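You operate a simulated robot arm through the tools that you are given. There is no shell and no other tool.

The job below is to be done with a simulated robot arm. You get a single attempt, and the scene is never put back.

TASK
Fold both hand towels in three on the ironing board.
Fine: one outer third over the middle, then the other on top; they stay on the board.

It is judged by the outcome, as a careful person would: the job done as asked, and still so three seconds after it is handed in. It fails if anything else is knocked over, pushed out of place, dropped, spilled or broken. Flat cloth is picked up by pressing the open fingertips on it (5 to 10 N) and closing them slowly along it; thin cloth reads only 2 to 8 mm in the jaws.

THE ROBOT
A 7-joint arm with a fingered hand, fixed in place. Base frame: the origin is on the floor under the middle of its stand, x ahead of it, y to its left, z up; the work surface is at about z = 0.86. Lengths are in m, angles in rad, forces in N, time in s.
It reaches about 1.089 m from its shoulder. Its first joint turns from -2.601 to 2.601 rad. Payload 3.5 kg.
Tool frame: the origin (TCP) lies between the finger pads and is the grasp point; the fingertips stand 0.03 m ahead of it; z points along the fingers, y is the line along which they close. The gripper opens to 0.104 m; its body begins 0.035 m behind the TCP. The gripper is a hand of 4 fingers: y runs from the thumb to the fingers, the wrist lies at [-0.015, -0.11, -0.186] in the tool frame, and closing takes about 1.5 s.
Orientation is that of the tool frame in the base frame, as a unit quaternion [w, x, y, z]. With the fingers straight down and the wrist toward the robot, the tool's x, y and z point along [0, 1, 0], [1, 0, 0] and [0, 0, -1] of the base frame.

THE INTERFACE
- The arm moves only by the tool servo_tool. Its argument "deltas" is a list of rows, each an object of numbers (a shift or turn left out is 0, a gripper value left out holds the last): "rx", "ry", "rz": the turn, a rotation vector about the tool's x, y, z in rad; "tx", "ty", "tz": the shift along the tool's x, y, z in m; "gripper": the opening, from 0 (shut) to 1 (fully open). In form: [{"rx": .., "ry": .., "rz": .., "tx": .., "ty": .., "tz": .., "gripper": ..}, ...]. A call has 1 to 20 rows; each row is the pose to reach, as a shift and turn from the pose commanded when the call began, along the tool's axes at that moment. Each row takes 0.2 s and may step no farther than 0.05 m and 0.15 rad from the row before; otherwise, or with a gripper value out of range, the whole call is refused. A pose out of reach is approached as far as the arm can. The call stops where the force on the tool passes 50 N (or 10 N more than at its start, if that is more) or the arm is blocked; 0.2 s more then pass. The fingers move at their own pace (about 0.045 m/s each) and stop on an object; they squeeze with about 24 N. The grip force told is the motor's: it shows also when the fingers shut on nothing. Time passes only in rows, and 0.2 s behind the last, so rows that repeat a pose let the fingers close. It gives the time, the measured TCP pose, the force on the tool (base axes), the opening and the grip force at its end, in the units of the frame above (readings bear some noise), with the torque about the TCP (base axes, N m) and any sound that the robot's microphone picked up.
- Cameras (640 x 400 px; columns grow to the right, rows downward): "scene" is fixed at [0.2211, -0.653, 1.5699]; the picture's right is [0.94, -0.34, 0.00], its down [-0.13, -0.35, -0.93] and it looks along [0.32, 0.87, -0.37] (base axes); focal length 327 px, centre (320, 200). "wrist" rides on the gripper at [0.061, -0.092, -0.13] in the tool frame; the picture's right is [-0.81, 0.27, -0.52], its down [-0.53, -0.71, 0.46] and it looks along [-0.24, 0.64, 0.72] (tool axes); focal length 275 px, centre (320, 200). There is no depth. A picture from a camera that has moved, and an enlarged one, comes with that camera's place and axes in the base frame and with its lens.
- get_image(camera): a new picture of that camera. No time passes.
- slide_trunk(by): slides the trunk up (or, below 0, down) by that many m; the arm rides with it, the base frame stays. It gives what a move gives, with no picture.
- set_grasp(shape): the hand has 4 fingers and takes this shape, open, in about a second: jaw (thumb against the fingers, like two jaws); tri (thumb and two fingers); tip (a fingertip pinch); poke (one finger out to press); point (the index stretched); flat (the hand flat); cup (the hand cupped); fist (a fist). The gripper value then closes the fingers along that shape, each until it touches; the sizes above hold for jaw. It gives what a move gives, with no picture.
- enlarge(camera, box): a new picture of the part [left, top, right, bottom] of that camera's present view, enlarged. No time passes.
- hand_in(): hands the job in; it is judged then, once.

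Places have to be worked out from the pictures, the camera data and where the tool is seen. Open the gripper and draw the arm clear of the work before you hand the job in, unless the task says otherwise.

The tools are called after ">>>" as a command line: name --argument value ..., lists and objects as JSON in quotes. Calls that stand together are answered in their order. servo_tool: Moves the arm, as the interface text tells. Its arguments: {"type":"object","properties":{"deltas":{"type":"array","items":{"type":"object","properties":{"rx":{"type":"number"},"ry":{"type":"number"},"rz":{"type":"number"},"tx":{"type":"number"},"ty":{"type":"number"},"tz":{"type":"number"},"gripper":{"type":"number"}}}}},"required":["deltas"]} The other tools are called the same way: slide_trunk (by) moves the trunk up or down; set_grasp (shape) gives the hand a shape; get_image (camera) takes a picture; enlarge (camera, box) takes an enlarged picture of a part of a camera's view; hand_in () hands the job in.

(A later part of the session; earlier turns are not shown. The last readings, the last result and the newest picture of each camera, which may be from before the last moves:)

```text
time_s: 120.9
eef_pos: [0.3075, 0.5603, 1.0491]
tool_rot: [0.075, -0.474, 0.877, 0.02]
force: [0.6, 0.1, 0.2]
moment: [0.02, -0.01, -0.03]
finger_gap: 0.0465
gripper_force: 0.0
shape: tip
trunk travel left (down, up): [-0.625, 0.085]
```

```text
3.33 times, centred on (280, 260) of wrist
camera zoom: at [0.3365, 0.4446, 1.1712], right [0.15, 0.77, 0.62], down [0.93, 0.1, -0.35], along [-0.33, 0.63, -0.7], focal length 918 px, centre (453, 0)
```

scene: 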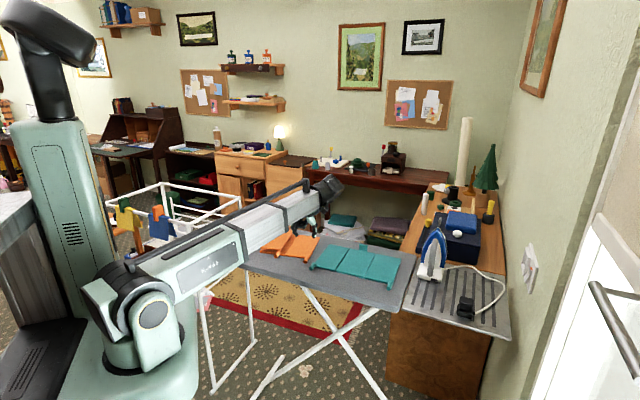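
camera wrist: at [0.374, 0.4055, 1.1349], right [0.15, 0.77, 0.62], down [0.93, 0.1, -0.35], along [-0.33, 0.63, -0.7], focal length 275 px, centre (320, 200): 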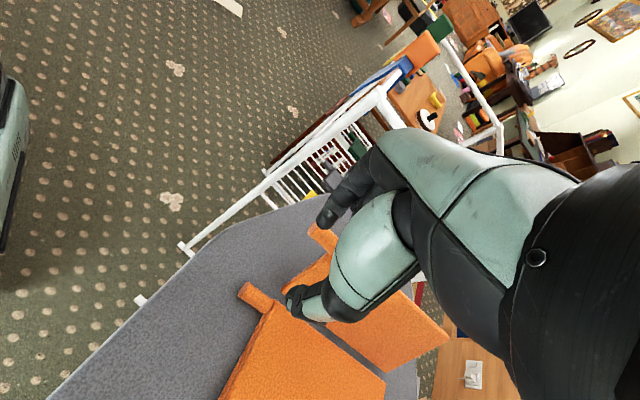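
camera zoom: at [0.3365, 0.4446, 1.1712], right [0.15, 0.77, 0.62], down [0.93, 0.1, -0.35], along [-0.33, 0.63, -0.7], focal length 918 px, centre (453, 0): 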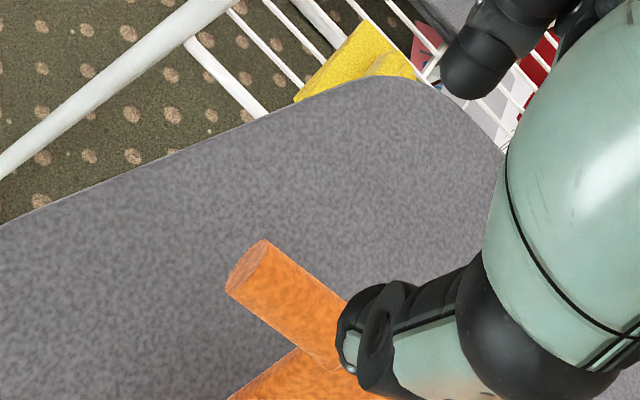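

Left handle centre is about (0.325, 0.5755, 0.945). I lower around it and ring it.

>>> servo_tool --deltas '[{"tx": -0.014, "ty": -0.006, "tz": 0.005}, {"tx": -0.011, "ty": -0.005, "tz": 0.035}, {"tx": -0.008, "ty": -0.004, "tz": 0.065}, {"tx": -0.005, "ty": -0.003, "tz": 0.09}, {"tx": -0.0035, "ty": -0.0025, "tz": 0.0999}, {"tx": -0.0035, "ty": -0.0025, "tz": 0.0999, "gripper": 0.3}, {"tx": -0.0035, "ty": -0.0025, "tz": 0.0999, "gripper": 0.2}, {"tx": -0.0035, "ty": -0.0025, "tz": 0.0999, "gripper": 0.12}, {"tx": -0.0035, "ty": -0.0025, "tz": 0.0999, "gripper": 0.12}, {"tx": -0.0035, "ty": -0.0025, "tz": 0.0999, "gripper": 0.12}]'

>>> enlarge --camera "wrist" --box '[200, 170, 392, 300]'

>>> enlarge --camera "scene" --box '[226, 200, 322, 270]'

```text
time_s: 123.1
eef_pos: [0.3223, 0.574, 0.9493]
tool_rot: [0.074, -0.475, 0.877, 0.02]
force: [-2.2, 3.2, 5.8]
moment: [0.04, -0.04, 0.01]
finger_gap: 0.0128
gripper_force: 0.0
shape: tip
trunk travel left (down, up): [-0.625, 0.085]
```

```text
3.08 times, centred on (296, 235) of wrist
camera zoom: at [0.3512, 0.4572, 1.0727], right [0.15, 0.77, 0.62], down [0.93, 0.1, -0.35], along [-0.33, 0.63, -0.7], focal length 847 px, centre (394, 92)
```

zoom: 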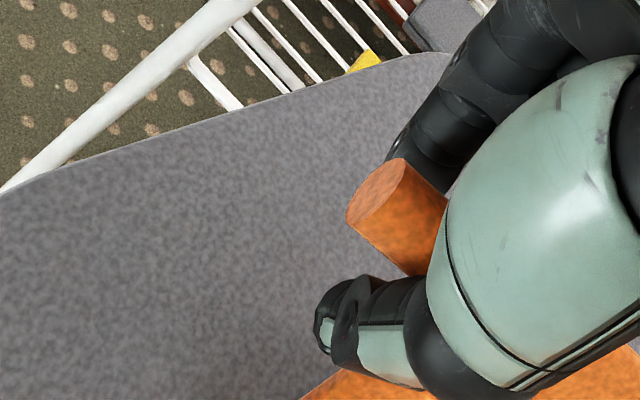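

```text
5.71 times, centred on (274, 235) of scene
camera zoom: at [0.2211, -0.653, 1.5699], right [0.94, -0.34, 0.0], down [-0.13, -0.35, -0.93], along [0.32, 0.87, -0.37], focal length 1871 px, centre (583, 0)
```

zoom: 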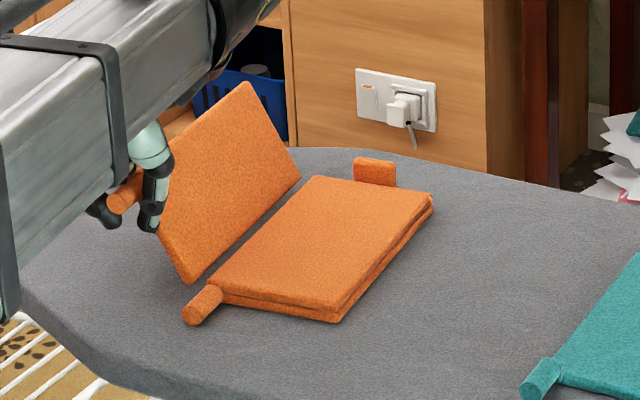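

Ringed (a light contact of about 6 N shows the handle is deep). I swing it up and over to the right, to about 120°.

>>> servo_tool --deltas '[{"tx": -0.0008, "ty": -0.002, "tz": -0.006}, {"tx": -0.0006, "ty": -0.009, "tz": -0.0085}, {"tx": -0.0004, "ty": -0.0178, "tz": -0.0105}, {"tx": 0.0001, "ty": -0.0285, "tz": -0.0122}, {"tx": 0.0007, "ty": -0.0394, "tz": -0.0126}, {"tx": 0.0016, "ty": -0.05, "tz": -0.0115}, {"tx": 0.0025, "ty": -0.0607, "tz": -0.0094}, {"tx": 0.0039, "ty": -0.0705, "tz": -0.0047}, {"tx": 0.0052, "ty": -0.0804, "tz": 0.0003}, {"tx": 0.0052, "ty": -0.0804, "tz": 0.0003}]'

>>> enlarge --camera "scene" --box '[226, 200, 322, 270]'

>>> get_image --camera "wrist"

```text
time_s: 125.3
eef_pos: [0.3868, 0.5245, 0.9499]
tool_rot: [0.075, -0.475, 0.877, 0.02]
force: [-0.8, 0.1, 0.0]
moment: [0.02, 0.0, 0.01]
finger_gap: 0.0126
gripper_force: 0.1
shape: tip
trunk travel left (down, up): [-0.625, 0.085]
```

```text
5.71 times, centred on (274, 235) of scene
camera zoom: at [0.2211, -0.653, 1.5699], right [0.94, -0.34, 0.0], down [-0.13, -0.35, -0.93], along [0.32, 0.87, -0.37], focal length 1871 px, centre (583, 0)
```

zoom: 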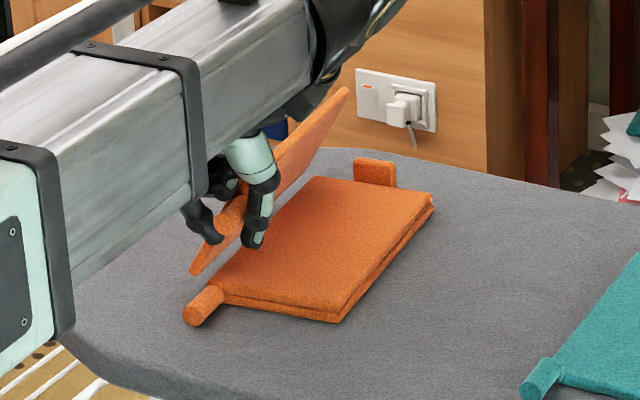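

```text
taken
camera wrist: at [0.416, 0.4086, 1.0732], right [0.15, 0.77, 0.62], down [0.93, 0.1, -0.35], along [-0.33, 0.63, -0.7], focal length 275 px, centre (320, 200)
```

wrist: 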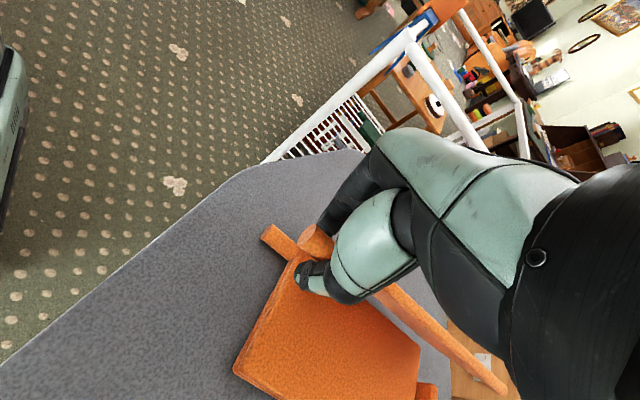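

Past vertical with everything else still. I follow down to about 158°.

>>> servo_tool --deltas '[{"tx": 0.0016, "ty": -0.0087, "tz": 0.0071}, {"tx": 0.0036, "ty": -0.0166, "tz": 0.0164}, {"tx": 0.0054, "ty": -0.0236, "tz": 0.0253}, {"tx": 0.007, "ty": -0.0292, "tz": 0.0338}, {"tx": 0.0088, "ty": -0.034, "tz": 0.0434}, {"tx": 0.0088, "ty": -0.034, "tz": 0.0434}]'

>>> enlarge --camera "scene" --box '[226, 200, 322, 270]'

```text
time_s: 126.7
eef_pos: [0.4145, 0.5023, 0.9078]
tool_rot: [0.074, -0.475, 0.877, 0.021]
force: [0.4, 0.3, -0.3]
moment: [0.0, -0.04, 0.01]
finger_gap: 0.0126
gripper_force: 0.1
shape: tip
trunk travel left (down, up): [-0.625, 0.085]
```

```text
5.71 times, centred on (274, 235) of scene
camera zoom: at [0.2211, -0.653, 1.5699], right [0.94, -0.34, 0.0], down [-0.13, -0.35, -0.93], along [0.32, 0.87, -0.37], focal length 1871 px, centre (583, 0)
```

zoom: 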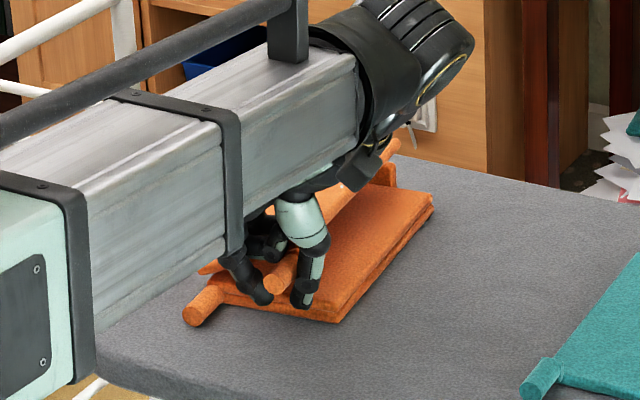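

The left third is coming down on top of the right one. I open and rise.

>>> servo_tool --deltas '[{"gripper": 0.25}, {"gripper": 0.38}, {"gripper": 0.42}, {"gripper": 0.42}, {"tx": -0.004, "tz": -0.03}, {"tx": -0.01, "tz": -0.07}, {"tx": -0.012, "tz": -0.1}]'

>>> enlarge --camera "scene" --box '[226, 200, 322, 270]'

>>> get_image --camera "wrist"

```text
time_s: 128.3
eef_pos: [0.4105, 0.5023, 1.0076]
tool_rot: [0.075, -0.475, 0.877, 0.02]
force: [-0.2, 0.2, 0.5]
moment: [0.04, -0.02, 0.01]
finger_gap: 0.0433
gripper_force: 0.0
shape: tip
trunk travel left (down, up): [-0.625, 0.085]
```

```text
5.71 times, centred on (274, 235) of scene
camera zoom: at [0.2211, -0.653, 1.5699], right [0.94, -0.34, 0.0], down [-0.13, -0.35, -0.93], along [0.32, 0.87, -0.37], focal length 1871 px, centre (583, 0)
```

zoom: 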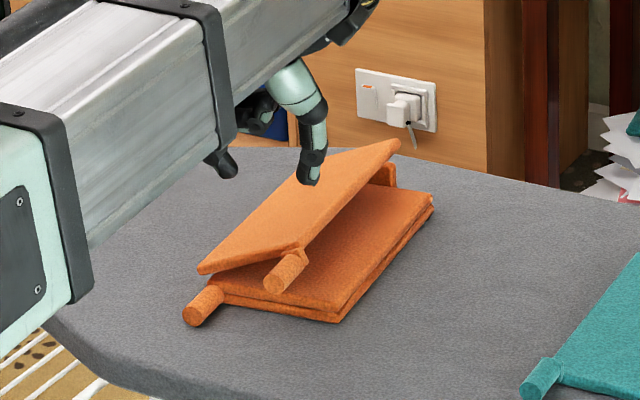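

```text
taken
camera wrist: at [0.4397, 0.3865, 1.13], right [0.15, 0.77, 0.62], down [0.93, 0.1, -0.35], along [-0.33, 0.63, -0.7], focal length 275 px, centre (320, 200)
```

wrist: 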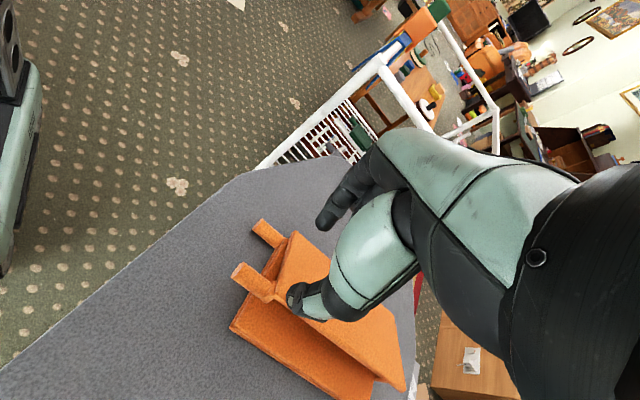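

I close the fingertips and move over the left third's free edge to press it down on the stack.

>>> servo_tool --deltas '[{"tx": -0.02, "ty": 0.001, "tz": 0.002, "gripper": 0.0}, {"tx": -0.045, "ty": 0.002, "tz": 0.005}, {"tx": -0.07, "ty": 0.003, "tz": 0.01}, {"tx": -0.073, "ty": 0.0035, "tz": 0.03}, {"tx": -0.0692, "ty": 0.0038, "tz": 0.0535}, {"tx": -0.0692, "ty": 0.0038, "tz": 0.0535}, {"tx": -0.0692, "ty": 0.0038, "tz": 0.0535}]'

>>> get_image --camera "wrist"

```text
time_s: 129.9
eef_pos: [0.4489, 0.5689, 0.9666]
tool_rot: [0.074, -0.474, 0.877, 0.021]
force: [0.2, 0.8, 0.0]
moment: [-0.02, 0.01, 0.02]
finger_gap: 0.0001
gripper_force: 24.4
shape: tip
trunk travel left (down, up): [-0.625, 0.085]
```

```text
taken
camera wrist: at [0.4794, 0.4532, 1.0896], right [0.15, 0.77, 0.62], down [0.93, 0.1, -0.35], along [-0.33, 0.63, -0.7], focal length 275 px, centre (320, 200)
```

wrist: 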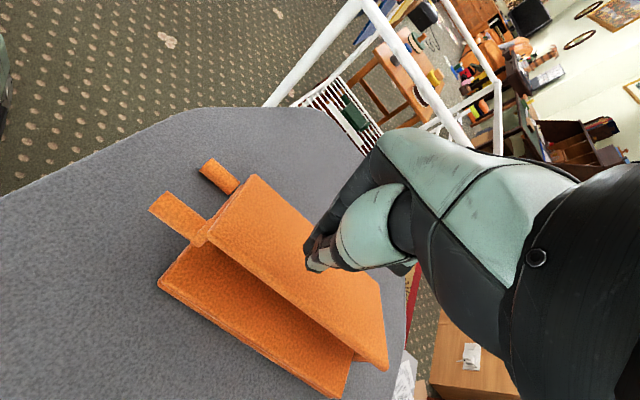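

The fingertip is over the left third. I press it down slowly.

>>> servo_tool --deltas '[{"tx": 0.0022, "ty": 0.0005, "tz": 0.0148}, {"tx": 0.0043, "ty": 0.001, "tz": 0.0287}, {"tx": 0.0054, "ty": 0.0012, "tz": 0.0356}, {"tx": 0.0061, "ty": 0.0014, "tz": 0.0406}, {"tx": 0.0067, "ty": 0.0015, "tz": 0.0445}, {"tx": 0.0071, "ty": 0.0016, "tz": 0.047}]'

>>> enlarge --camera "scene" --box '[226, 200, 322, 270]'

```text
time_s: 131.3
eef_pos: [0.4505, 0.5685, 0.9192]
tool_rot: [0.075, -0.475, 0.877, 0.021]
force: [-0.6, 2.4, 16.7]
moment: [0.12, 0.12, 0.01]
finger_gap: 0.0001
gripper_force: 23.6
shape: tip
trunk travel left (down, up): [-0.625, 0.085]
```

```text
5.71 times, centred on (274, 235) of scene
camera zoom: at [0.2211, -0.653, 1.5699], right [0.94, -0.34, 0.0], down [-0.13, -0.35, -0.93], along [0.32, 0.87, -0.37], focal length 1871 px, centre (583, 0)
```

zoom: 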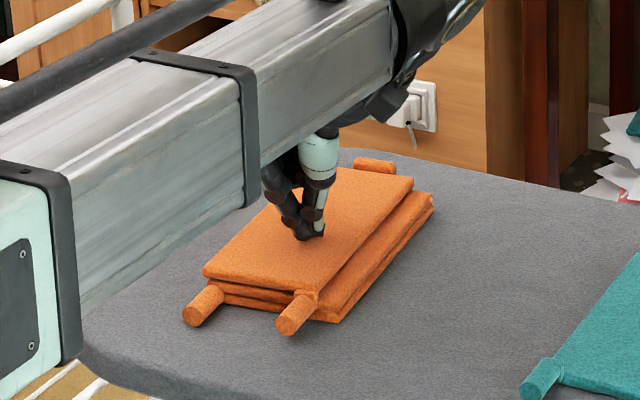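

The orange towel is now neatly folded in three flat layers. I lift off and check that it stays.

>>> servo_tool --deltas '[{"tx": -0.006, "ty": -0.001, "tz": -0.04}, {"tx": -0.012, "ty": -0.003, "tz": -0.08}, {"tx": -0.018, "ty": -0.004, "tz": -0.12}, {"tx": 0.01, "ty": -0.03, "tz": -0.15}, {"tx": 0.04, "ty": -0.06, "tz": -0.17}]'

>>> enlarge --camera "scene" --box '[226, 200, 322, 270]'

>>> get_image --camera "wrist"

```text
time_s: 132.5
eef_pos: [0.4571, 0.4841, 1.0828]
tool_rot: [0.074, -0.476, 0.876, 0.022]
force: [0.0, 0.2, -0.6]
moment: [-0.05, 0.01, 0.0]
finger_gap: 0.0
gripper_force: 24.2
shape: tip
trunk travel left (down, up): [-0.625, 0.085]
```

```text
5.71 times, centred on (274, 235) of scene
camera zoom: at [0.2211, -0.653, 1.5699], right [0.94, -0.34, 0.0], down [-0.13, -0.35, -0.93], along [0.32, 0.87, -0.37], focal length 1871 px, centre (583, 0)
```

zoom: 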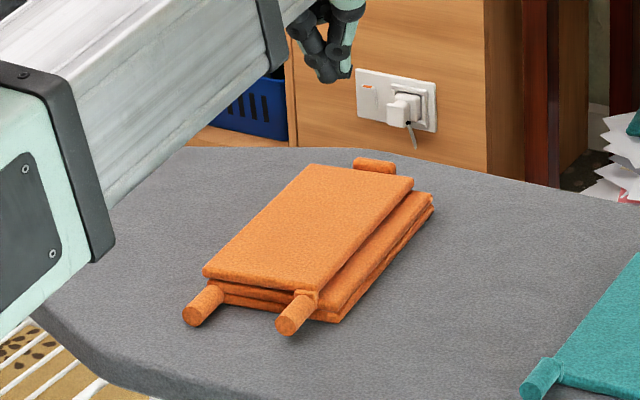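

```text
taken
camera wrist: at [0.4873, 0.3692, 1.2049], right [0.15, 0.77, 0.62], down [0.93, 0.1, -0.35], along [-0.33, 0.63, -0.7], focal length 275 px, centre (320, 200)
```

wrist: 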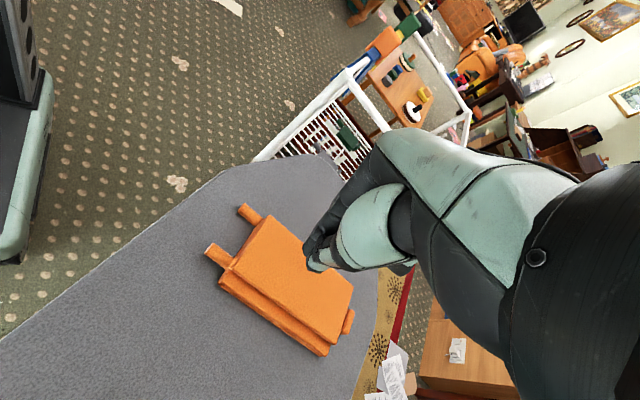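

Orange is done and stable. For the teal towel, which lies farther right, I turn the hand around (wrist to the left) while moving above it at a safe height.

>>> servo_tool --deltas '[{"rz": 0.149, "tx": 0.0035, "ty": -0.009, "tz": -0.012}, {"rz": 0.298, "tx": 0.007, "ty": -0.018, "tz": -0.024}, {"rz": 0.447, "tx": 0.0105, "ty": -0.027, "tz": -0.036}, {"rz": 0.596, "tx": 0.014, "ty": -0.036, "tz": -0.048}, {"rz": 0.745, "tx": 0.0175, "ty": -0.045, "tz": -0.06}, {"rz": 0.894, "tx": 0.021, "ty": -0.054, "tz": -0.07}, {"rz": 1.043, "tx": 0.0245, "ty": -0.063, "tz": -0.0824}, {"rz": 1.192, "tx": 0.028, "ty": -0.072, "tz": -0.0824}, {"rz": 1.341, "tx": 0.0315, "ty": -0.081, "tz": -0.0824}, {"rz": 1.49, "tx": 0.035, "ty": -0.09, "tz": -0.0824}, {"rz": 1.639, "tx": 0.0385, "ty": -0.099, "tz": -0.0824}, {"rz": 1.788, "tx": 0.042, "ty": -0.108, "tz": -0.0824}, {"rz": 1.937, "tx": 0.0455, "ty": -0.117, "tz": -0.0824}, {"rz": 2.086, "tx": 0.049, "ty": -0.126, "tz": -0.0824}, {"rz": 2.235, "tx": 0.0525, "ty": -0.135, "tz": -0.0824}, {"rz": 2.384, "tx": 0.056, "ty": -0.144, "tz": -0.0824}, {"rz": 2.533, "tx": 0.0595, "ty": -0.153, "tz": -0.0824}, {"rz": 2.682, "tx": 0.063, "ty": -0.162, "tz": -0.0824}, {"rz": 2.831, "tx": 0.0665, "ty": -0.171, "tz": -0.0824}, {"rz": 2.98, "tx": 0.069, "ty": -0.1786, "tz": -0.0824}]'

>>> get_image --camera "wrist"

>>> get_image --camera "scene"

```text
time_s: 136.7
eef_pos: [0.5637, 0.3183, 1.1585]
tool_rot: [-0.015, 0.837, 0.542, 0.075]
force: [0.4, 0.4, -0.3]
moment: [0.02, -0.01, 0.0]
finger_gap: 0.0
gripper_force: 24.1
shape: tip
trunk travel left (down, up): [-0.625, 0.085]
```

```text
taken
camera wrist: at [0.4899, 0.3973, 1.2909], right [-0.13, -0.9, 0.41], down [-0.81, -0.14, -0.57], along [0.57, -0.41, -0.71], focal length 275 px, centre (320, 200)
```

wrist: 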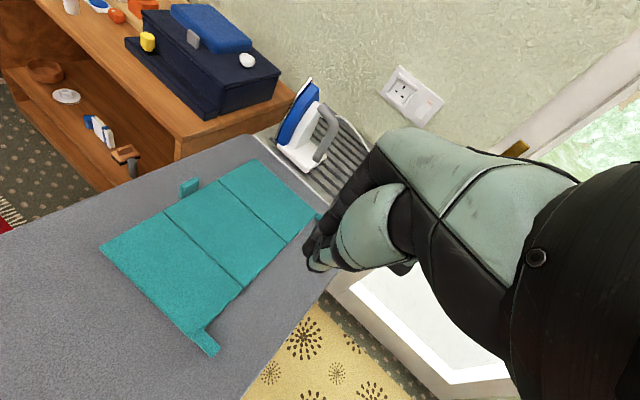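

```text
taken
```

scene: 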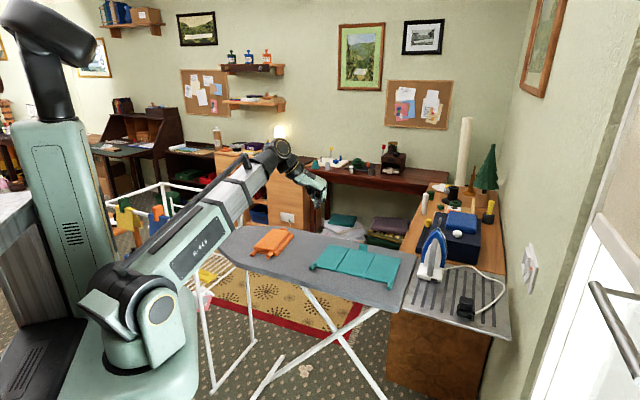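

The teal towel's layout: right handle near (0.770, 0.154), left handle near (0.57, 0.35); the iron stands beyond the board's right end, so I keep the wrist on the left side. I move to hover over the right handle with the yaw aligned.

>>> servo_tool --deltas '[{"rz": 0.05, "tx": -0.0107, "ty": 0.031, "tz": 0.003}, {"rz": 0.1, "tx": -0.0214, "ty": 0.062, "tz": 0.006}, {"rz": 0.15, "tx": -0.032, "ty": 0.0925, "tz": 0.01}, {"rz": 0.2, "tx": -0.043, "ty": 0.1235, "tz": 0.015, "gripper": 0.4}, {"rz": 0.25, "tx": -0.0535, "ty": 0.1543, "tz": 0.02}, {"rz": 0.3, "tx": -0.064, "ty": 0.185, "tz": 0.028}, {"rz": 0.33, "tx": -0.075, "ty": 0.216, "tz": 0.04}, {"rz": 0.33, "tx": -0.0857, "ty": 0.2469, "tz": 0.06}, {"rz": 0.33, "tx": -0.0857, "ty": 0.2469, "tz": 0.09}]'

>>> servo_tool --deltas '[{"ry": -0.07}, {"ry": -0.14}, {"ry": -0.14}]'

>>> get_image --camera "wrist"

>>> get_image --camera "scene"

```text
time_s: 138.7
eef_pos: [0.7635, 0.151, 1.0724]
tool_rot: [-0.027, 0.914, 0.399, 0.073]
force: [-0.2, -0.4, -1.0]
moment: [0.01, -0.01, -0.02]
finger_gap: 0.0413
gripper_force: 0.1
shape: tip
trunk travel left (down, up): [-0.625, 0.085]
```

```text
time_s: 139.5
eef_pos: [0.7636, 0.1507, 1.0735]
tool_rot: [0.001, 0.916, 0.4, 0.009]
force: [0.7, -0.4, 0.0]
moment: [0.01, 0.03, 0.02]
finger_gap: 0.0417
gripper_force: 0.2
shape: tip
trunk travel left (down, up): [-0.625, 0.085]
```

```text
taken
camera wrist: at [0.7356, 0.2564, 1.2033], right [-0.36, -0.78, 0.51], down [-0.88, 0.1, -0.47], along [0.32, -0.61, -0.72], focal length 275 px, centre (320, 200)
```

wrist: 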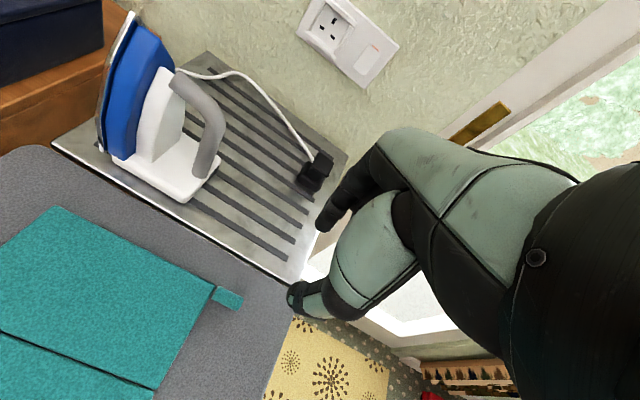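

```text
taken
```

scene: 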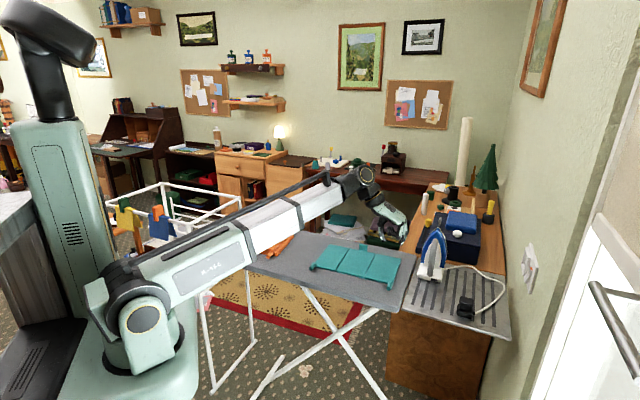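

Reachable and aligned. I zoom in on the teal right handle.

>>> enlarge --camera "wrist" --box '[160, 250, 320, 350]'

```text
4.00 times, centred on (240, 300) of wrist
camera zoom: at [0.7356, 0.2564, 1.2033], right [-0.36, -0.78, 0.51], down [-0.88, 0.1, -0.47], along [0.32, -0.61, -0.72], focal length 1101 px, centre (640, -200)
```

zoom: 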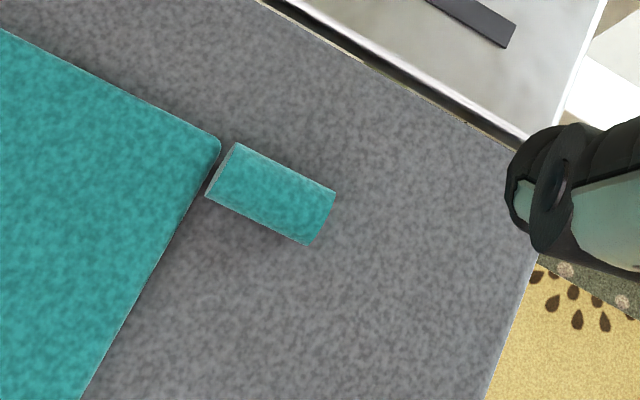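

Teal right handle centre: (0.7747, 0.158, 0.873). I descend around it.

>>> servo_tool --deltas '[{"tx": 0.0074, "ty": 0.0014, "tz": 0.035}, {"tx": 0.0074, "ty": 0.0014, "tz": 0.08}, {"tx": 0.0074, "ty": 0.0014, "tz": 0.12}, {"tx": 0.0074, "ty": 0.0014, "tz": 0.15}, {"tx": 0.0074, "ty": 0.0014, "tz": 0.168}, {"tx": 0.0074, "ty": 0.0014, "tz": 0.1767}, {"tx": 0.0074, "ty": 0.0014, "tz": 0.1767}]'

>>> get_image --camera "wrist"

>>> enlarge --camera "scene" --box '[330, 220, 426, 290]'

```text
time_s: 141.1
eef_pos: [0.7738, 0.1555, 0.8946]
tool_rot: [0.001, 0.916, 0.401, 0.009]
force: [0.6, 0.4, 0.3]
moment: [0.03, -0.03, 0.01]
finger_gap: 0.0413
gripper_force: 0.0
shape: tip
trunk travel left (down, up): [-0.625, 0.085]
```

```text
taken
camera wrist: at [0.7455, 0.262, 1.0259], right [-0.36, -0.78, 0.51], down [-0.88, 0.1, -0.47], along [0.32, -0.61, -0.72], focal length 275 px, centre (320, 200)
```

wrist: 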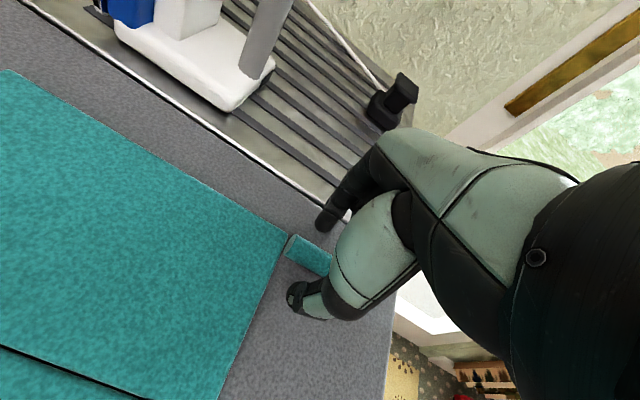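

```text
5.71 times, centred on (378, 255) of scene
camera zoom: at [0.2211, -0.653, 1.5699], right [0.94, -0.34, 0.0], down [-0.13, -0.35, -0.93], along [0.32, 0.87, -0.37], focal length 1871 px, centre (-11, -114)
```

zoom: 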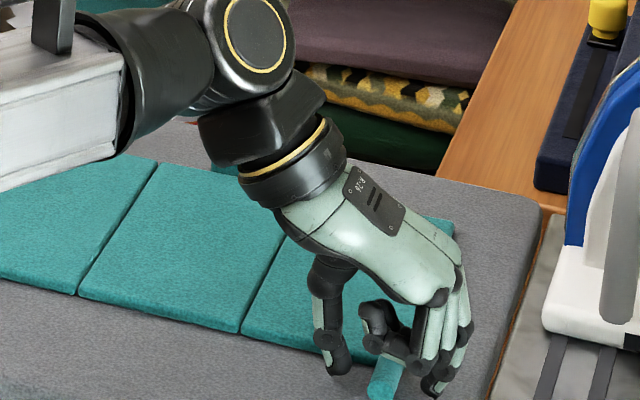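

The handle is between thumb and index. I lower slightly and close to grip.

>>> servo_tool --deltas '[{"tz": 0.002}, {"tz": 0.0025, "gripper": 0.25}, {"tz": 0.0025, "gripper": 0.16}, {"tz": 0.0025, "gripper": 0.1}, {"tz": 0.0025, "gripper": 0.05}, {"tz": 0.0025, "gripper": 0.05}, {"tz": 0.0025, "gripper": 0.05}]'

>>> enlarge --camera "wrist" --box '[240, 190, 400, 330]'

>>> enlarge --camera "scene" --box '[350, 240, 426, 300]'

```text
time_s: 142.7
eef_pos: [0.7738, 0.1552, 0.8927]
tool_rot: [0.001, 0.916, 0.401, 0.007]
force: [0.4, -0.8, 0.1]
moment: [-0.05, -0.02, -0.02]
finger_gap: 0.0113
gripper_force: 23.9
shape: tip
trunk travel left (down, up): [-0.625, 0.085]
```

```text
2.86 times, centred on (320, 260) of wrist
camera zoom: at [0.7453, 0.2616, 1.0236], right [-0.36, -0.78, 0.51], down [-0.88, 0.1, -0.47], along [0.32, -0.61, -0.72], focal length 786 px, centre (320, 29)
```

zoom: 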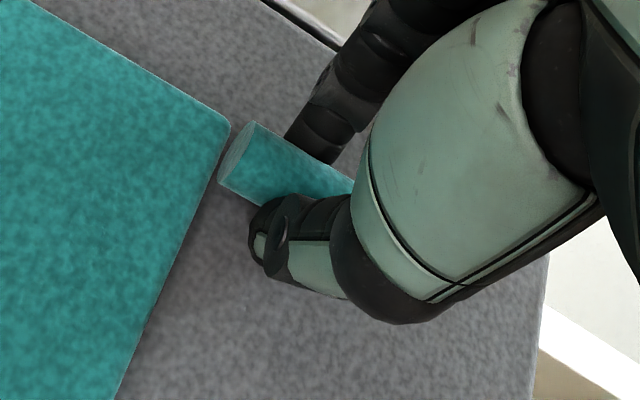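

```text
6.67 times, centred on (388, 270) of scene
camera zoom: at [0.2211, -0.653, 1.5699], right [0.94, -0.34, 0.0], down [-0.13, -0.35, -0.93], along [0.32, 0.87, -0.37], focal length 2183 px, centre (-133, -267)
```

zoom: 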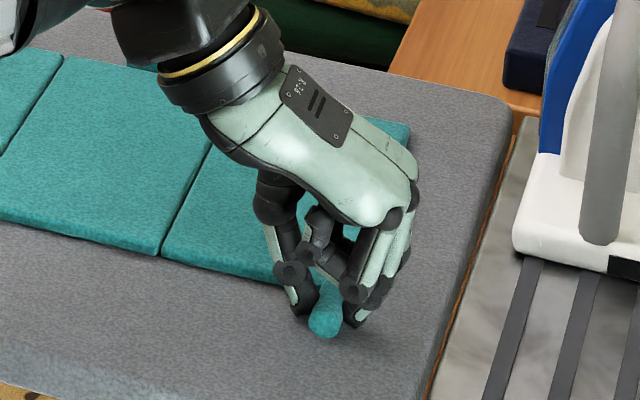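

Gripped at 24 N. I raise the teal right third about 30°, turning the hand along with it.

>>> servo_tool --deltas '[{"rx": -0.0436, "ry": -0.0011, "rz": -0.0005, "tx": 0.0001, "ty": -0.0011, "tz": -0.0041}, {"rx": -0.0872, "ry": -0.0023, "rz": -0.0011, "tx": 0.0002, "ty": -0.0023, "tz": -0.0081}, {"rx": -0.1308, "ry": -0.0034, "rz": -0.0016, "tx": 0.0003, "ty": -0.0038, "tz": -0.0121}, {"rx": -0.1744, "ry": -0.0045, "rz": -0.0021, "tx": 0.0003, "ty": -0.0054, "tz": -0.016}, {"rx": -0.218, "ry": -0.0056, "rz": -0.0027, "tx": 0.0004, "ty": -0.0072, "tz": -0.0198}, {"rx": -0.2616, "ry": -0.0068, "rz": -0.0032, "tx": 0.0005, "ty": -0.0091, "tz": -0.0236}, {"rx": -0.3052, "ry": -0.0079, "rz": -0.0037, "tx": 0.0006, "ty": -0.0113, "tz": -0.0273}, {"rx": -0.3488, "ry": -0.009, "rz": -0.0043, "tx": 0.0007, "ty": -0.0135, "tz": -0.0309}, {"rx": -0.3924, "ry": -0.0101, "rz": -0.0048, "tx": 0.0008, "ty": -0.016, "tz": -0.0344}, {"rx": -0.436, "ry": -0.0113, "rz": -0.0053, "tx": 0.0009, "ty": -0.0185, "tz": -0.0377}, {"rx": -0.4796, "ry": -0.0124, "rz": -0.0058, "tx": 0.001, "ty": -0.0213, "tz": -0.041}, {"rx": -0.5233, "ry": -0.0136, "rz": -0.0064, "tx": 0.0012, "ty": -0.0242, "tz": -0.0441}, {"rx": -0.5233, "ry": -0.0136, "rz": -0.0064, "tx": 0.0012, "ty": -0.0242, "tz": -0.0441}]'

>>> enlarge --camera "scene" --box '[310, 220, 422, 300]'

>>> get_image --camera "wrist"

```text
time_s: 145.5
eef_pos: [0.754, 0.1729, 0.9378]
tool_rot: [0.241, 0.884, 0.387, 0.105]
force: [1.0, -0.9, 0.9]
moment: [-0.05, -0.01, -0.01]
finger_gap: 0.0114
gripper_force: 23.8
shape: tip
trunk travel left (down, up): [-0.625, 0.085]
```

```text
5.00 times, centred on (366, 260) of scene
camera zoom: at [0.2211, -0.653, 1.5699], right [0.94, -0.34, 0.0], down [-0.13, -0.35, -0.93], along [0.32, 0.87, -0.37], focal length 1637 px, centre (90, -100)
```

zoom: 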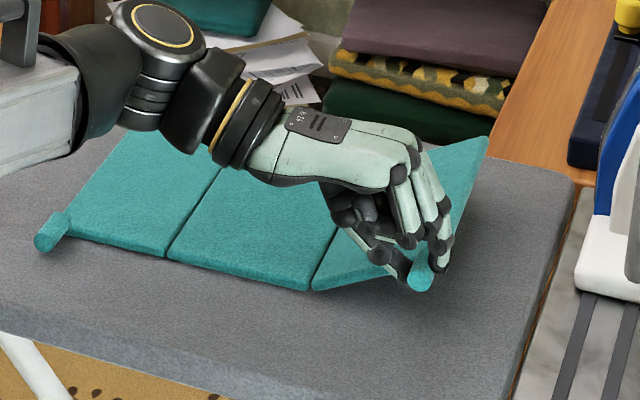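

```text
taken
camera wrist: at [0.6894, 0.3161, 1.0033], right [-0.57, -0.58, 0.59], down [-0.64, -0.13, -0.75], along [0.51, -0.81, -0.3], focal length 275 px, centre (320, 200)
```

wrist: 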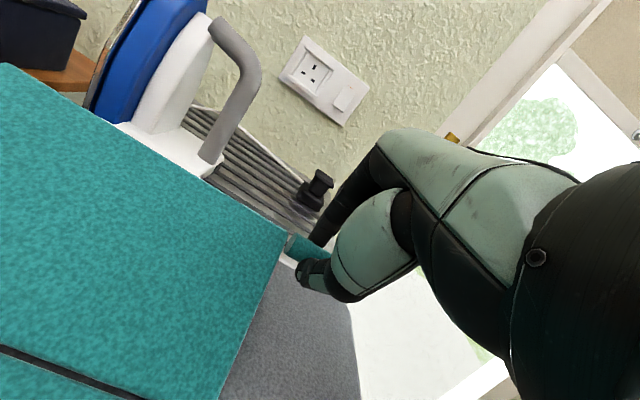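

The teal right third is up about 30° with its root right at the crease. I open, back off, and turn the hand upright above its handle for a deeper ring.

>>> servo_tool --deltas '[{"gripper": 0.2}, {"gripper": 0.35}, {"gripper": 0.42}, {"gripper": 0.42}, {"tz": -0.02}, {"tz": -0.045}, {"rx": 0.13, "ry": 0.0034, "rz": 0.0016, "tx": -0.001, "ty": 0.01, "tz": -0.05}, {"rx": 0.26, "ry": 0.0068, "rz": 0.0032, "tx": -0.002, "ty": 0.022, "tz": -0.052}, {"rx": 0.39, "ry": 0.01, "rz": 0.0048, "tx": -0.003, "ty": 0.032, "tz": -0.05}, {"rx": 0.5233, "ry": 0.0136, "rz": 0.0064, "tx": -0.0031, "ty": 0.04, "tz": -0.0487}, {"rx": 0.5233, "ry": 0.0136, "rz": 0.0064, "tx": -0.0031, "ty": 0.04, "tz": -0.0487}]'

>>> enlarge --camera "wrist" --box '[200, 200, 360, 320]'

>>> enlarge --camera "scene" --box '[310, 220, 422, 300]'

```text
time_s: 147.9
eef_pos: [0.7591, 0.1641, 0.9993]
tool_rot: [0.001, 0.916, 0.401, 0.008]
force: [0.1, -0.7, -0.2]
moment: [0.03, 0.01, -0.01]
finger_gap: 0.0435
gripper_force: 0.0
shape: tip
trunk travel left (down, up): [-0.625, 0.085]
```

```text
3.33 times, centred on (280, 260) of wrist
camera zoom: at [0.7331, 0.2701, 1.1304], right [-0.36, -0.78, 0.51], down [-0.88, 0.1, -0.47], along [0.32, -0.61, -0.72], focal length 918 px, centre (453, 0)
```

zoom: 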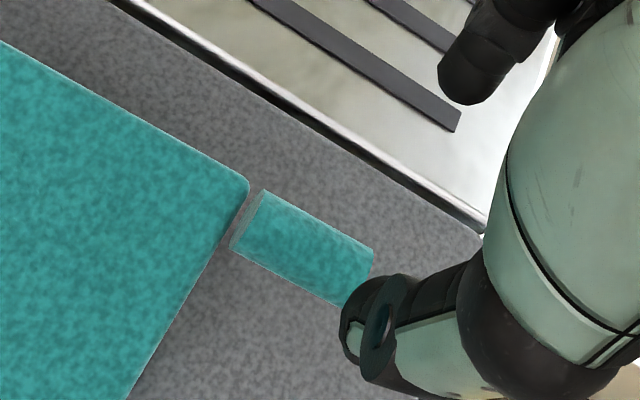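

```text
5.00 times, centred on (366, 260) of scene
camera zoom: at [0.2211, -0.653, 1.5699], right [0.94, -0.34, 0.0], down [-0.13, -0.35, -0.93], along [0.32, 0.87, -0.37], focal length 1637 px, centre (90, -100)
```

zoom: 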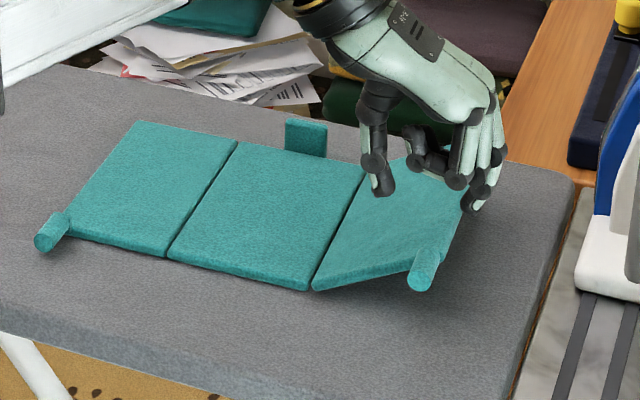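

The third stays at 30° with the handle at about (0.765, 0.167, 0.92). I lower over it and ring it loosely.

>>> servo_tool --deltas '[{"tx": 0.0016, "ty": 0.0016, "tz": 0.03}, {"tx": 0.0016, "ty": 0.0016, "tz": 0.055}, {"tx": 0.0016, "ty": 0.0016, "tz": 0.0733}, {"tx": 0.0016, "ty": 0.0016, "tz": 0.0733, "gripper": 0.3}, {"tx": 0.0016, "ty": 0.0016, "tz": 0.0733, "gripper": 0.2}, {"tx": 0.0016, "ty": 0.0016, "tz": 0.0733, "gripper": 0.12}, {"tx": 0.0016, "ty": 0.0016, "tz": 0.0733, "gripper": 0.12}, {"tx": 0.0016, "ty": 0.0016, "tz": 0.0733, "gripper": 0.12}]'

>>> enlarge --camera "wrist" --box '[200, 170, 392, 300]'

>>> enlarge --camera "scene" --box '[310, 220, 422, 300]'

```text
time_s: 149.7
eef_pos: [0.7647, 0.1654, 0.9272]
tool_rot: [0.002, 0.916, 0.401, 0.008]
force: [0.6, -0.4, -0.3]
moment: [0.02, 0.0, 0.01]
finger_gap: 0.0124
gripper_force: 0.0
shape: tip
trunk travel left (down, up): [-0.625, 0.085]
```

```text
3.08 times, centred on (296, 235) of wrist
camera zoom: at [0.7365, 0.272, 1.0577], right [-0.36, -0.78, 0.51], down [-0.88, 0.1, -0.47], along [0.32, -0.61, -0.72], focal length 847 px, centre (394, 92)
```

zoom: 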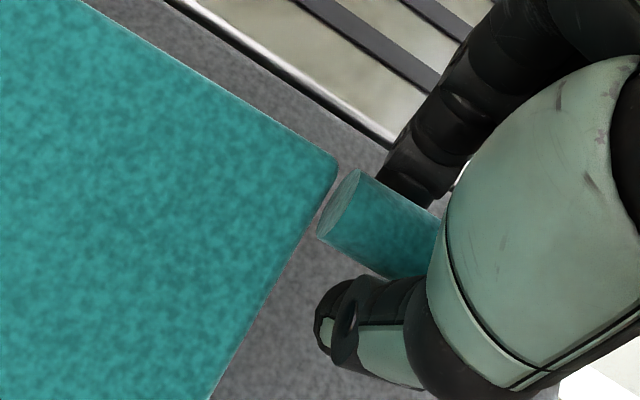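

```text
5.00 times, centred on (366, 260) of scene
camera zoom: at [0.2211, -0.653, 1.5699], right [0.94, -0.34, 0.0], down [-0.13, -0.35, -0.93], along [0.32, 0.87, -0.37], focal length 1637 px, centre (90, -100)
```

zoom: 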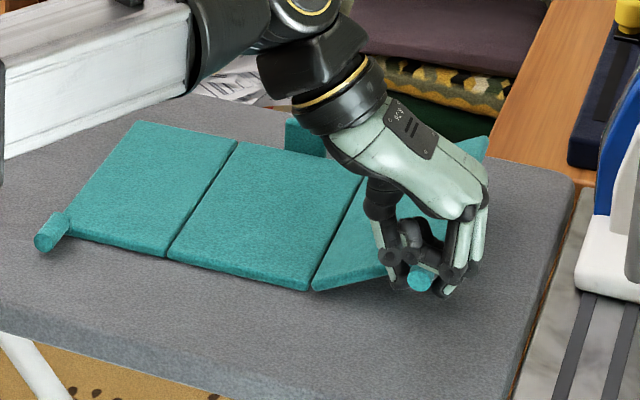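

Ringed. I swing the right third up and over to the left, to about 120°.

>>> servo_tool --deltas '[{"tx": 0.0002, "ty": -0.0039, "tz": -0.01}, {"tx": 0.0007, "ty": -0.0155, "tz": -0.0229}, {"tx": 0.001, "ty": -0.0255, "tz": -0.0305}, {"tx": 0.0014, "ty": -0.0356, "tz": -0.0373}, {"tx": 0.0018, "ty": -0.047, "tz": -0.042}, {"tx": 0.0021, "ty": -0.0586, "tz": -0.0458}, {"tx": 0.0024, "ty": -0.071, "tz": -0.0475}, {"tx": 0.0027, "ty": -0.083, "tz": -0.0482}, {"tx": 0.003, "ty": -0.095, "tz": -0.0468}, {"tx": 0.0033, "ty": -0.1073, "tz": -0.0442}, {"tx": 0.0036, "ty": -0.1185, "tz": -0.039}, {"tx": 0.0038, "ty": -0.1297, "tz": -0.0329}, {"tx": 0.0038, "ty": -0.1297, "tz": -0.0329}]'

>>> enlarge --camera "scene" --box '[310, 210, 422, 290]'

>>> get_image --camera "wrist"

```text
time_s: 152.5
eef_pos: [0.6695, 0.2555, 0.959]
tool_rot: [0.001, 0.916, 0.4, 0.008]
force: [-0.6, 0.3, -0.5]
moment: [-0.03, 0.01, 0.01]
finger_gap: 0.0123
gripper_force: 0.1
shape: tip
trunk travel left (down, up): [-0.625, 0.085]
```

```text
5.00 times, centred on (366, 250) of scene
camera zoom: at [0.2211, -0.653, 1.5699], right [0.94, -0.34, 0.0], down [-0.13, -0.35, -0.93], along [0.32, 0.87, -0.37], focal length 1637 px, centre (90, -50)
```

zoom: 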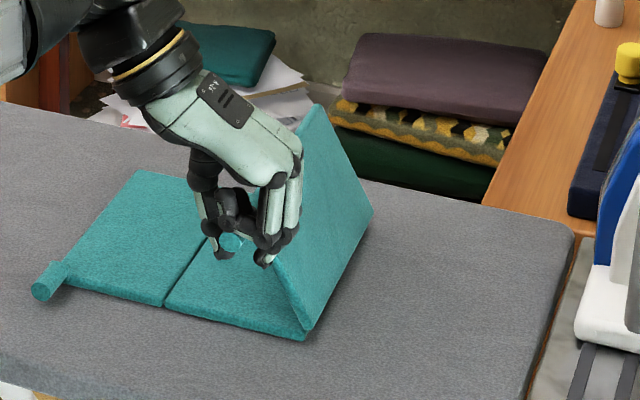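

```text
taken
camera wrist: at [0.6424, 0.3617, 1.0894], right [-0.36, -0.78, 0.51], down [-0.88, 0.1, -0.47], along [0.32, -0.61, -0.72], focal length 275 px, centre (320, 200)
```

wrist: 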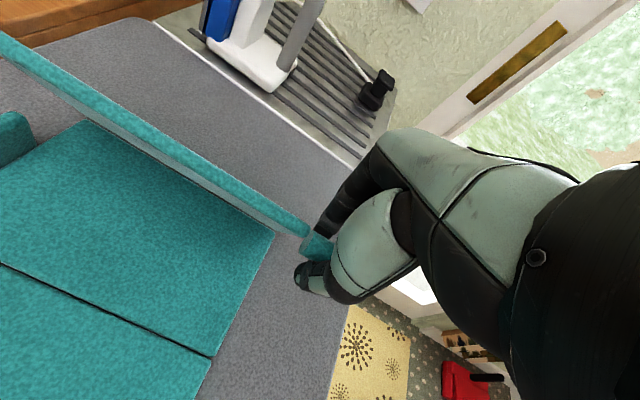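

Past vertical, nothing else moved. I follow the arc down to about 156°.

>>> servo_tool --deltas '[{"tx": 0.0001, "ty": -0.0096, "tz": 0.0079}, {"tx": 0.0003, "ty": -0.0189, "tz": 0.0176}, {"tx": 0.0003, "ty": -0.0263, "tz": 0.0275}, {"tx": 0.0004, "ty": -0.0333, "tz": 0.0387}, {"tx": 0.0004, "ty": -0.0374, "tz": 0.0475}, {"tx": 0.0004, "ty": -0.0374, "tz": 0.0475}]'

>>> enlarge --camera "scene" --box '[310, 210, 422, 290]'

```text
time_s: 153.9
eef_pos: [0.6444, 0.2815, 0.9105]
tool_rot: [0.002, 0.916, 0.401, 0.008]
force: [-1.1, 0.9, 0.4]
moment: [0.03, -0.02, 0.0]
finger_gap: 0.0127
gripper_force: 0.1
shape: tip
trunk travel left (down, up): [-0.625, 0.085]
```

```text
5.00 times, centred on (366, 250) of scene
camera zoom: at [0.2211, -0.653, 1.5699], right [0.94, -0.34, 0.0], down [-0.13, -0.35, -0.93], along [0.32, 0.87, -0.37], focal length 1637 px, centre (90, -50)
```

zoom: 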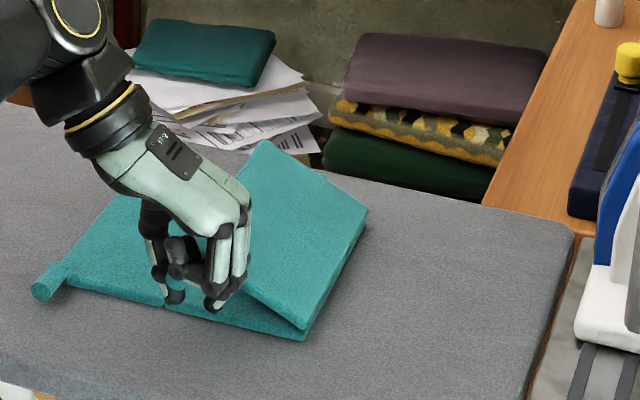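

The right third is nearly down. I open, rise clear and look.

>>> servo_tool --deltas '[{"gripper": 0.25}, {"gripper": 0.38}, {"gripper": 0.42}, {"gripper": 0.42}, {"tz": -0.03}, {"tz": -0.07}, {"tz": -0.11}]'

>>> enlarge --camera "scene" --box '[310, 210, 422, 290]'

>>> get_image --camera "wrist"

```text
time_s: 155.5
eef_pos: [0.644, 0.2808, 1.0196]
tool_rot: [0.002, 0.916, 0.401, 0.008]
force: [0.8, -0.6, 0.0]
moment: [0.01, 0.0, 0.01]
finger_gap: 0.0431
gripper_force: 0.0
shape: tip
trunk travel left (down, up): [-0.625, 0.085]
```

```text
5.00 times, centred on (366, 250) of scene
camera zoom: at [0.2211, -0.653, 1.5699], right [0.94, -0.34, 0.0], down [-0.13, -0.35, -0.93], along [0.32, 0.87, -0.37], focal length 1637 px, centre (90, -50)
```

zoom: 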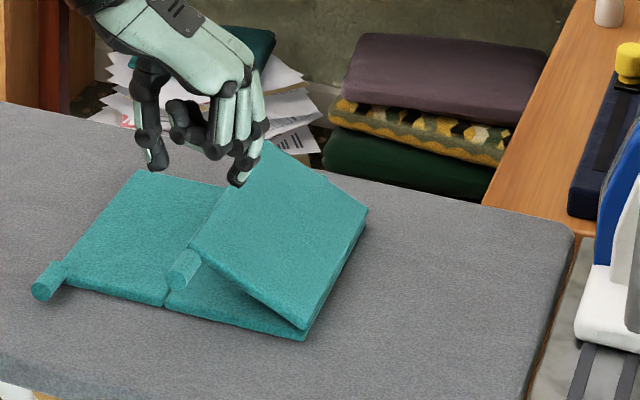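

```text
taken
camera wrist: at [0.6153, 0.387, 1.15], right [-0.36, -0.78, 0.51], down [-0.88, 0.1, -0.47], along [0.32, -0.61, -0.72], focal length 275 px, centre (320, 200)
```

wrist: 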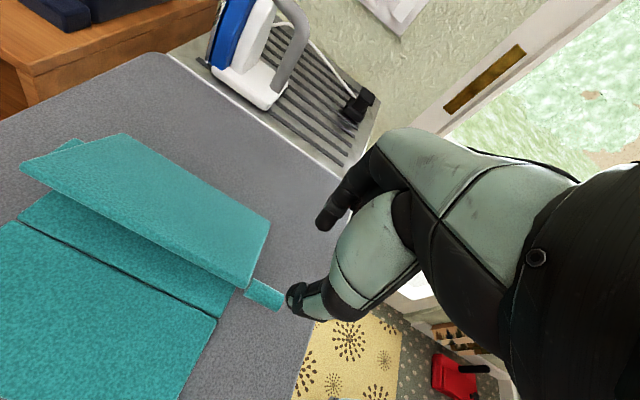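

I close the fingertips and move over its free edge to press it flat.

>>> servo_tool --deltas '[{"tx": 0.02, "ty": 0.003, "tz": 0.0, "gripper": 0.0}, {"tx": 0.045, "ty": 0.006, "tz": 0.0}, {"tx": 0.0718, "ty": 0.0102, "tz": 0.005}, {"tx": 0.0718, "ty": 0.0102, "tz": 0.03}, {"tx": 0.0718, "ty": 0.0102, "tz": 0.055}, {"tx": 0.0718, "ty": 0.0102, "tz": 0.055}, {"tx": 0.0718, "ty": 0.0102, "tz": 0.055}]'

>>> get_image --camera "wrist"

>>> enlarge --camera "scene" --box '[310, 210, 422, 290]'

```text
time_s: 157.1
eef_pos: [0.6983, 0.3268, 0.9658]
tool_rot: [0.002, 0.916, 0.401, 0.008]
force: [-0.7, 0.0, 0.3]
moment: [0.03, 0.01, 0.01]
finger_gap: 0.0003
gripper_force: 23.3
shape: tip
trunk travel left (down, up): [-0.625, 0.085]
```

```text
taken
camera wrist: at [0.6726, 0.4333, 1.096], right [-0.36, -0.78, 0.51], down [-0.88, 0.1, -0.47], along [0.32, -0.61, -0.72], focal length 275 px, centre (320, 200)
```

wrist: 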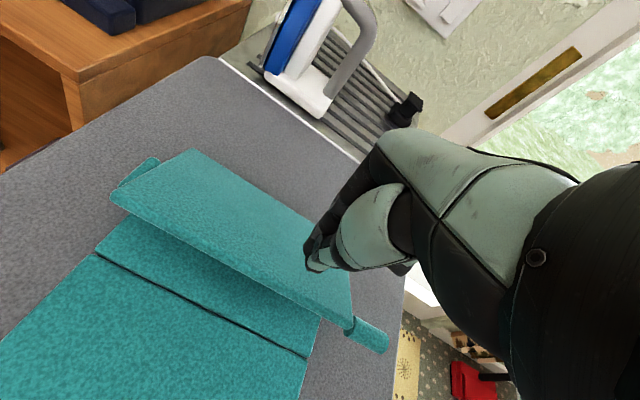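

```text
5.00 times, centred on (366, 250) of scene
camera zoom: at [0.2211, -0.653, 1.5699], right [0.94, -0.34, 0.0], down [-0.13, -0.35, -0.93], along [0.32, 0.87, -0.37], focal length 1637 px, centre (90, -50)
```

zoom: 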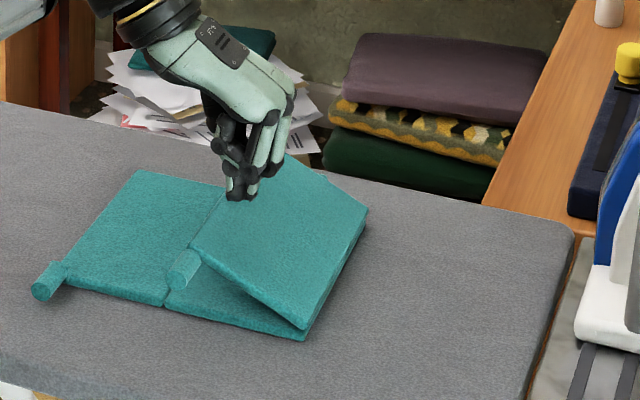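

Well placed about 1.5 cm inside the free edge. I press down.

>>> servo_tool --deltas '[{"tz": 0.015}, {"tz": 0.028}, {"tz": 0.038}, {"tz": 0.046}, {"tz": 0.051}, {"tz": 0.055}, {"tz": 0.057}]'

>>> enlarge --camera "scene" --box '[310, 210, 422, 290]'

```text
time_s: 158.7
eef_pos: [0.7004, 0.326, 0.9089]
tool_rot: [0.001, 0.916, 0.4, 0.009]
force: [0.6, 0.0, 3.4]
moment: [-0.01, -0.02, 0.0]
finger_gap: 0.0
gripper_force: 24.1
shape: tip
trunk travel left (down, up): [-0.625, 0.085]
```

```text
5.00 times, centred on (366, 250) of scene
camera zoom: at [0.2211, -0.653, 1.5699], right [0.94, -0.34, 0.0], down [-0.13, -0.35, -0.93], along [0.32, 0.87, -0.37], focal length 1637 px, centre (90, -50)
```

zoom: 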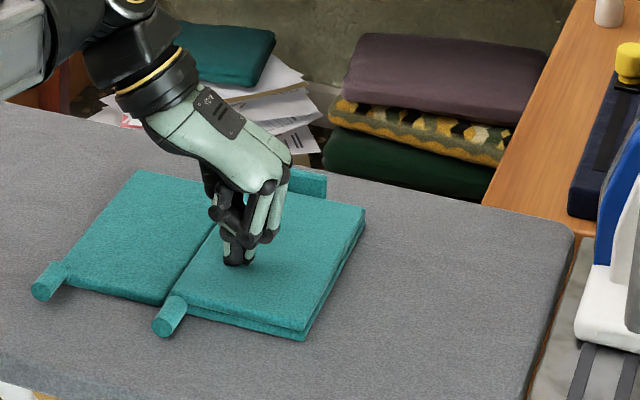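

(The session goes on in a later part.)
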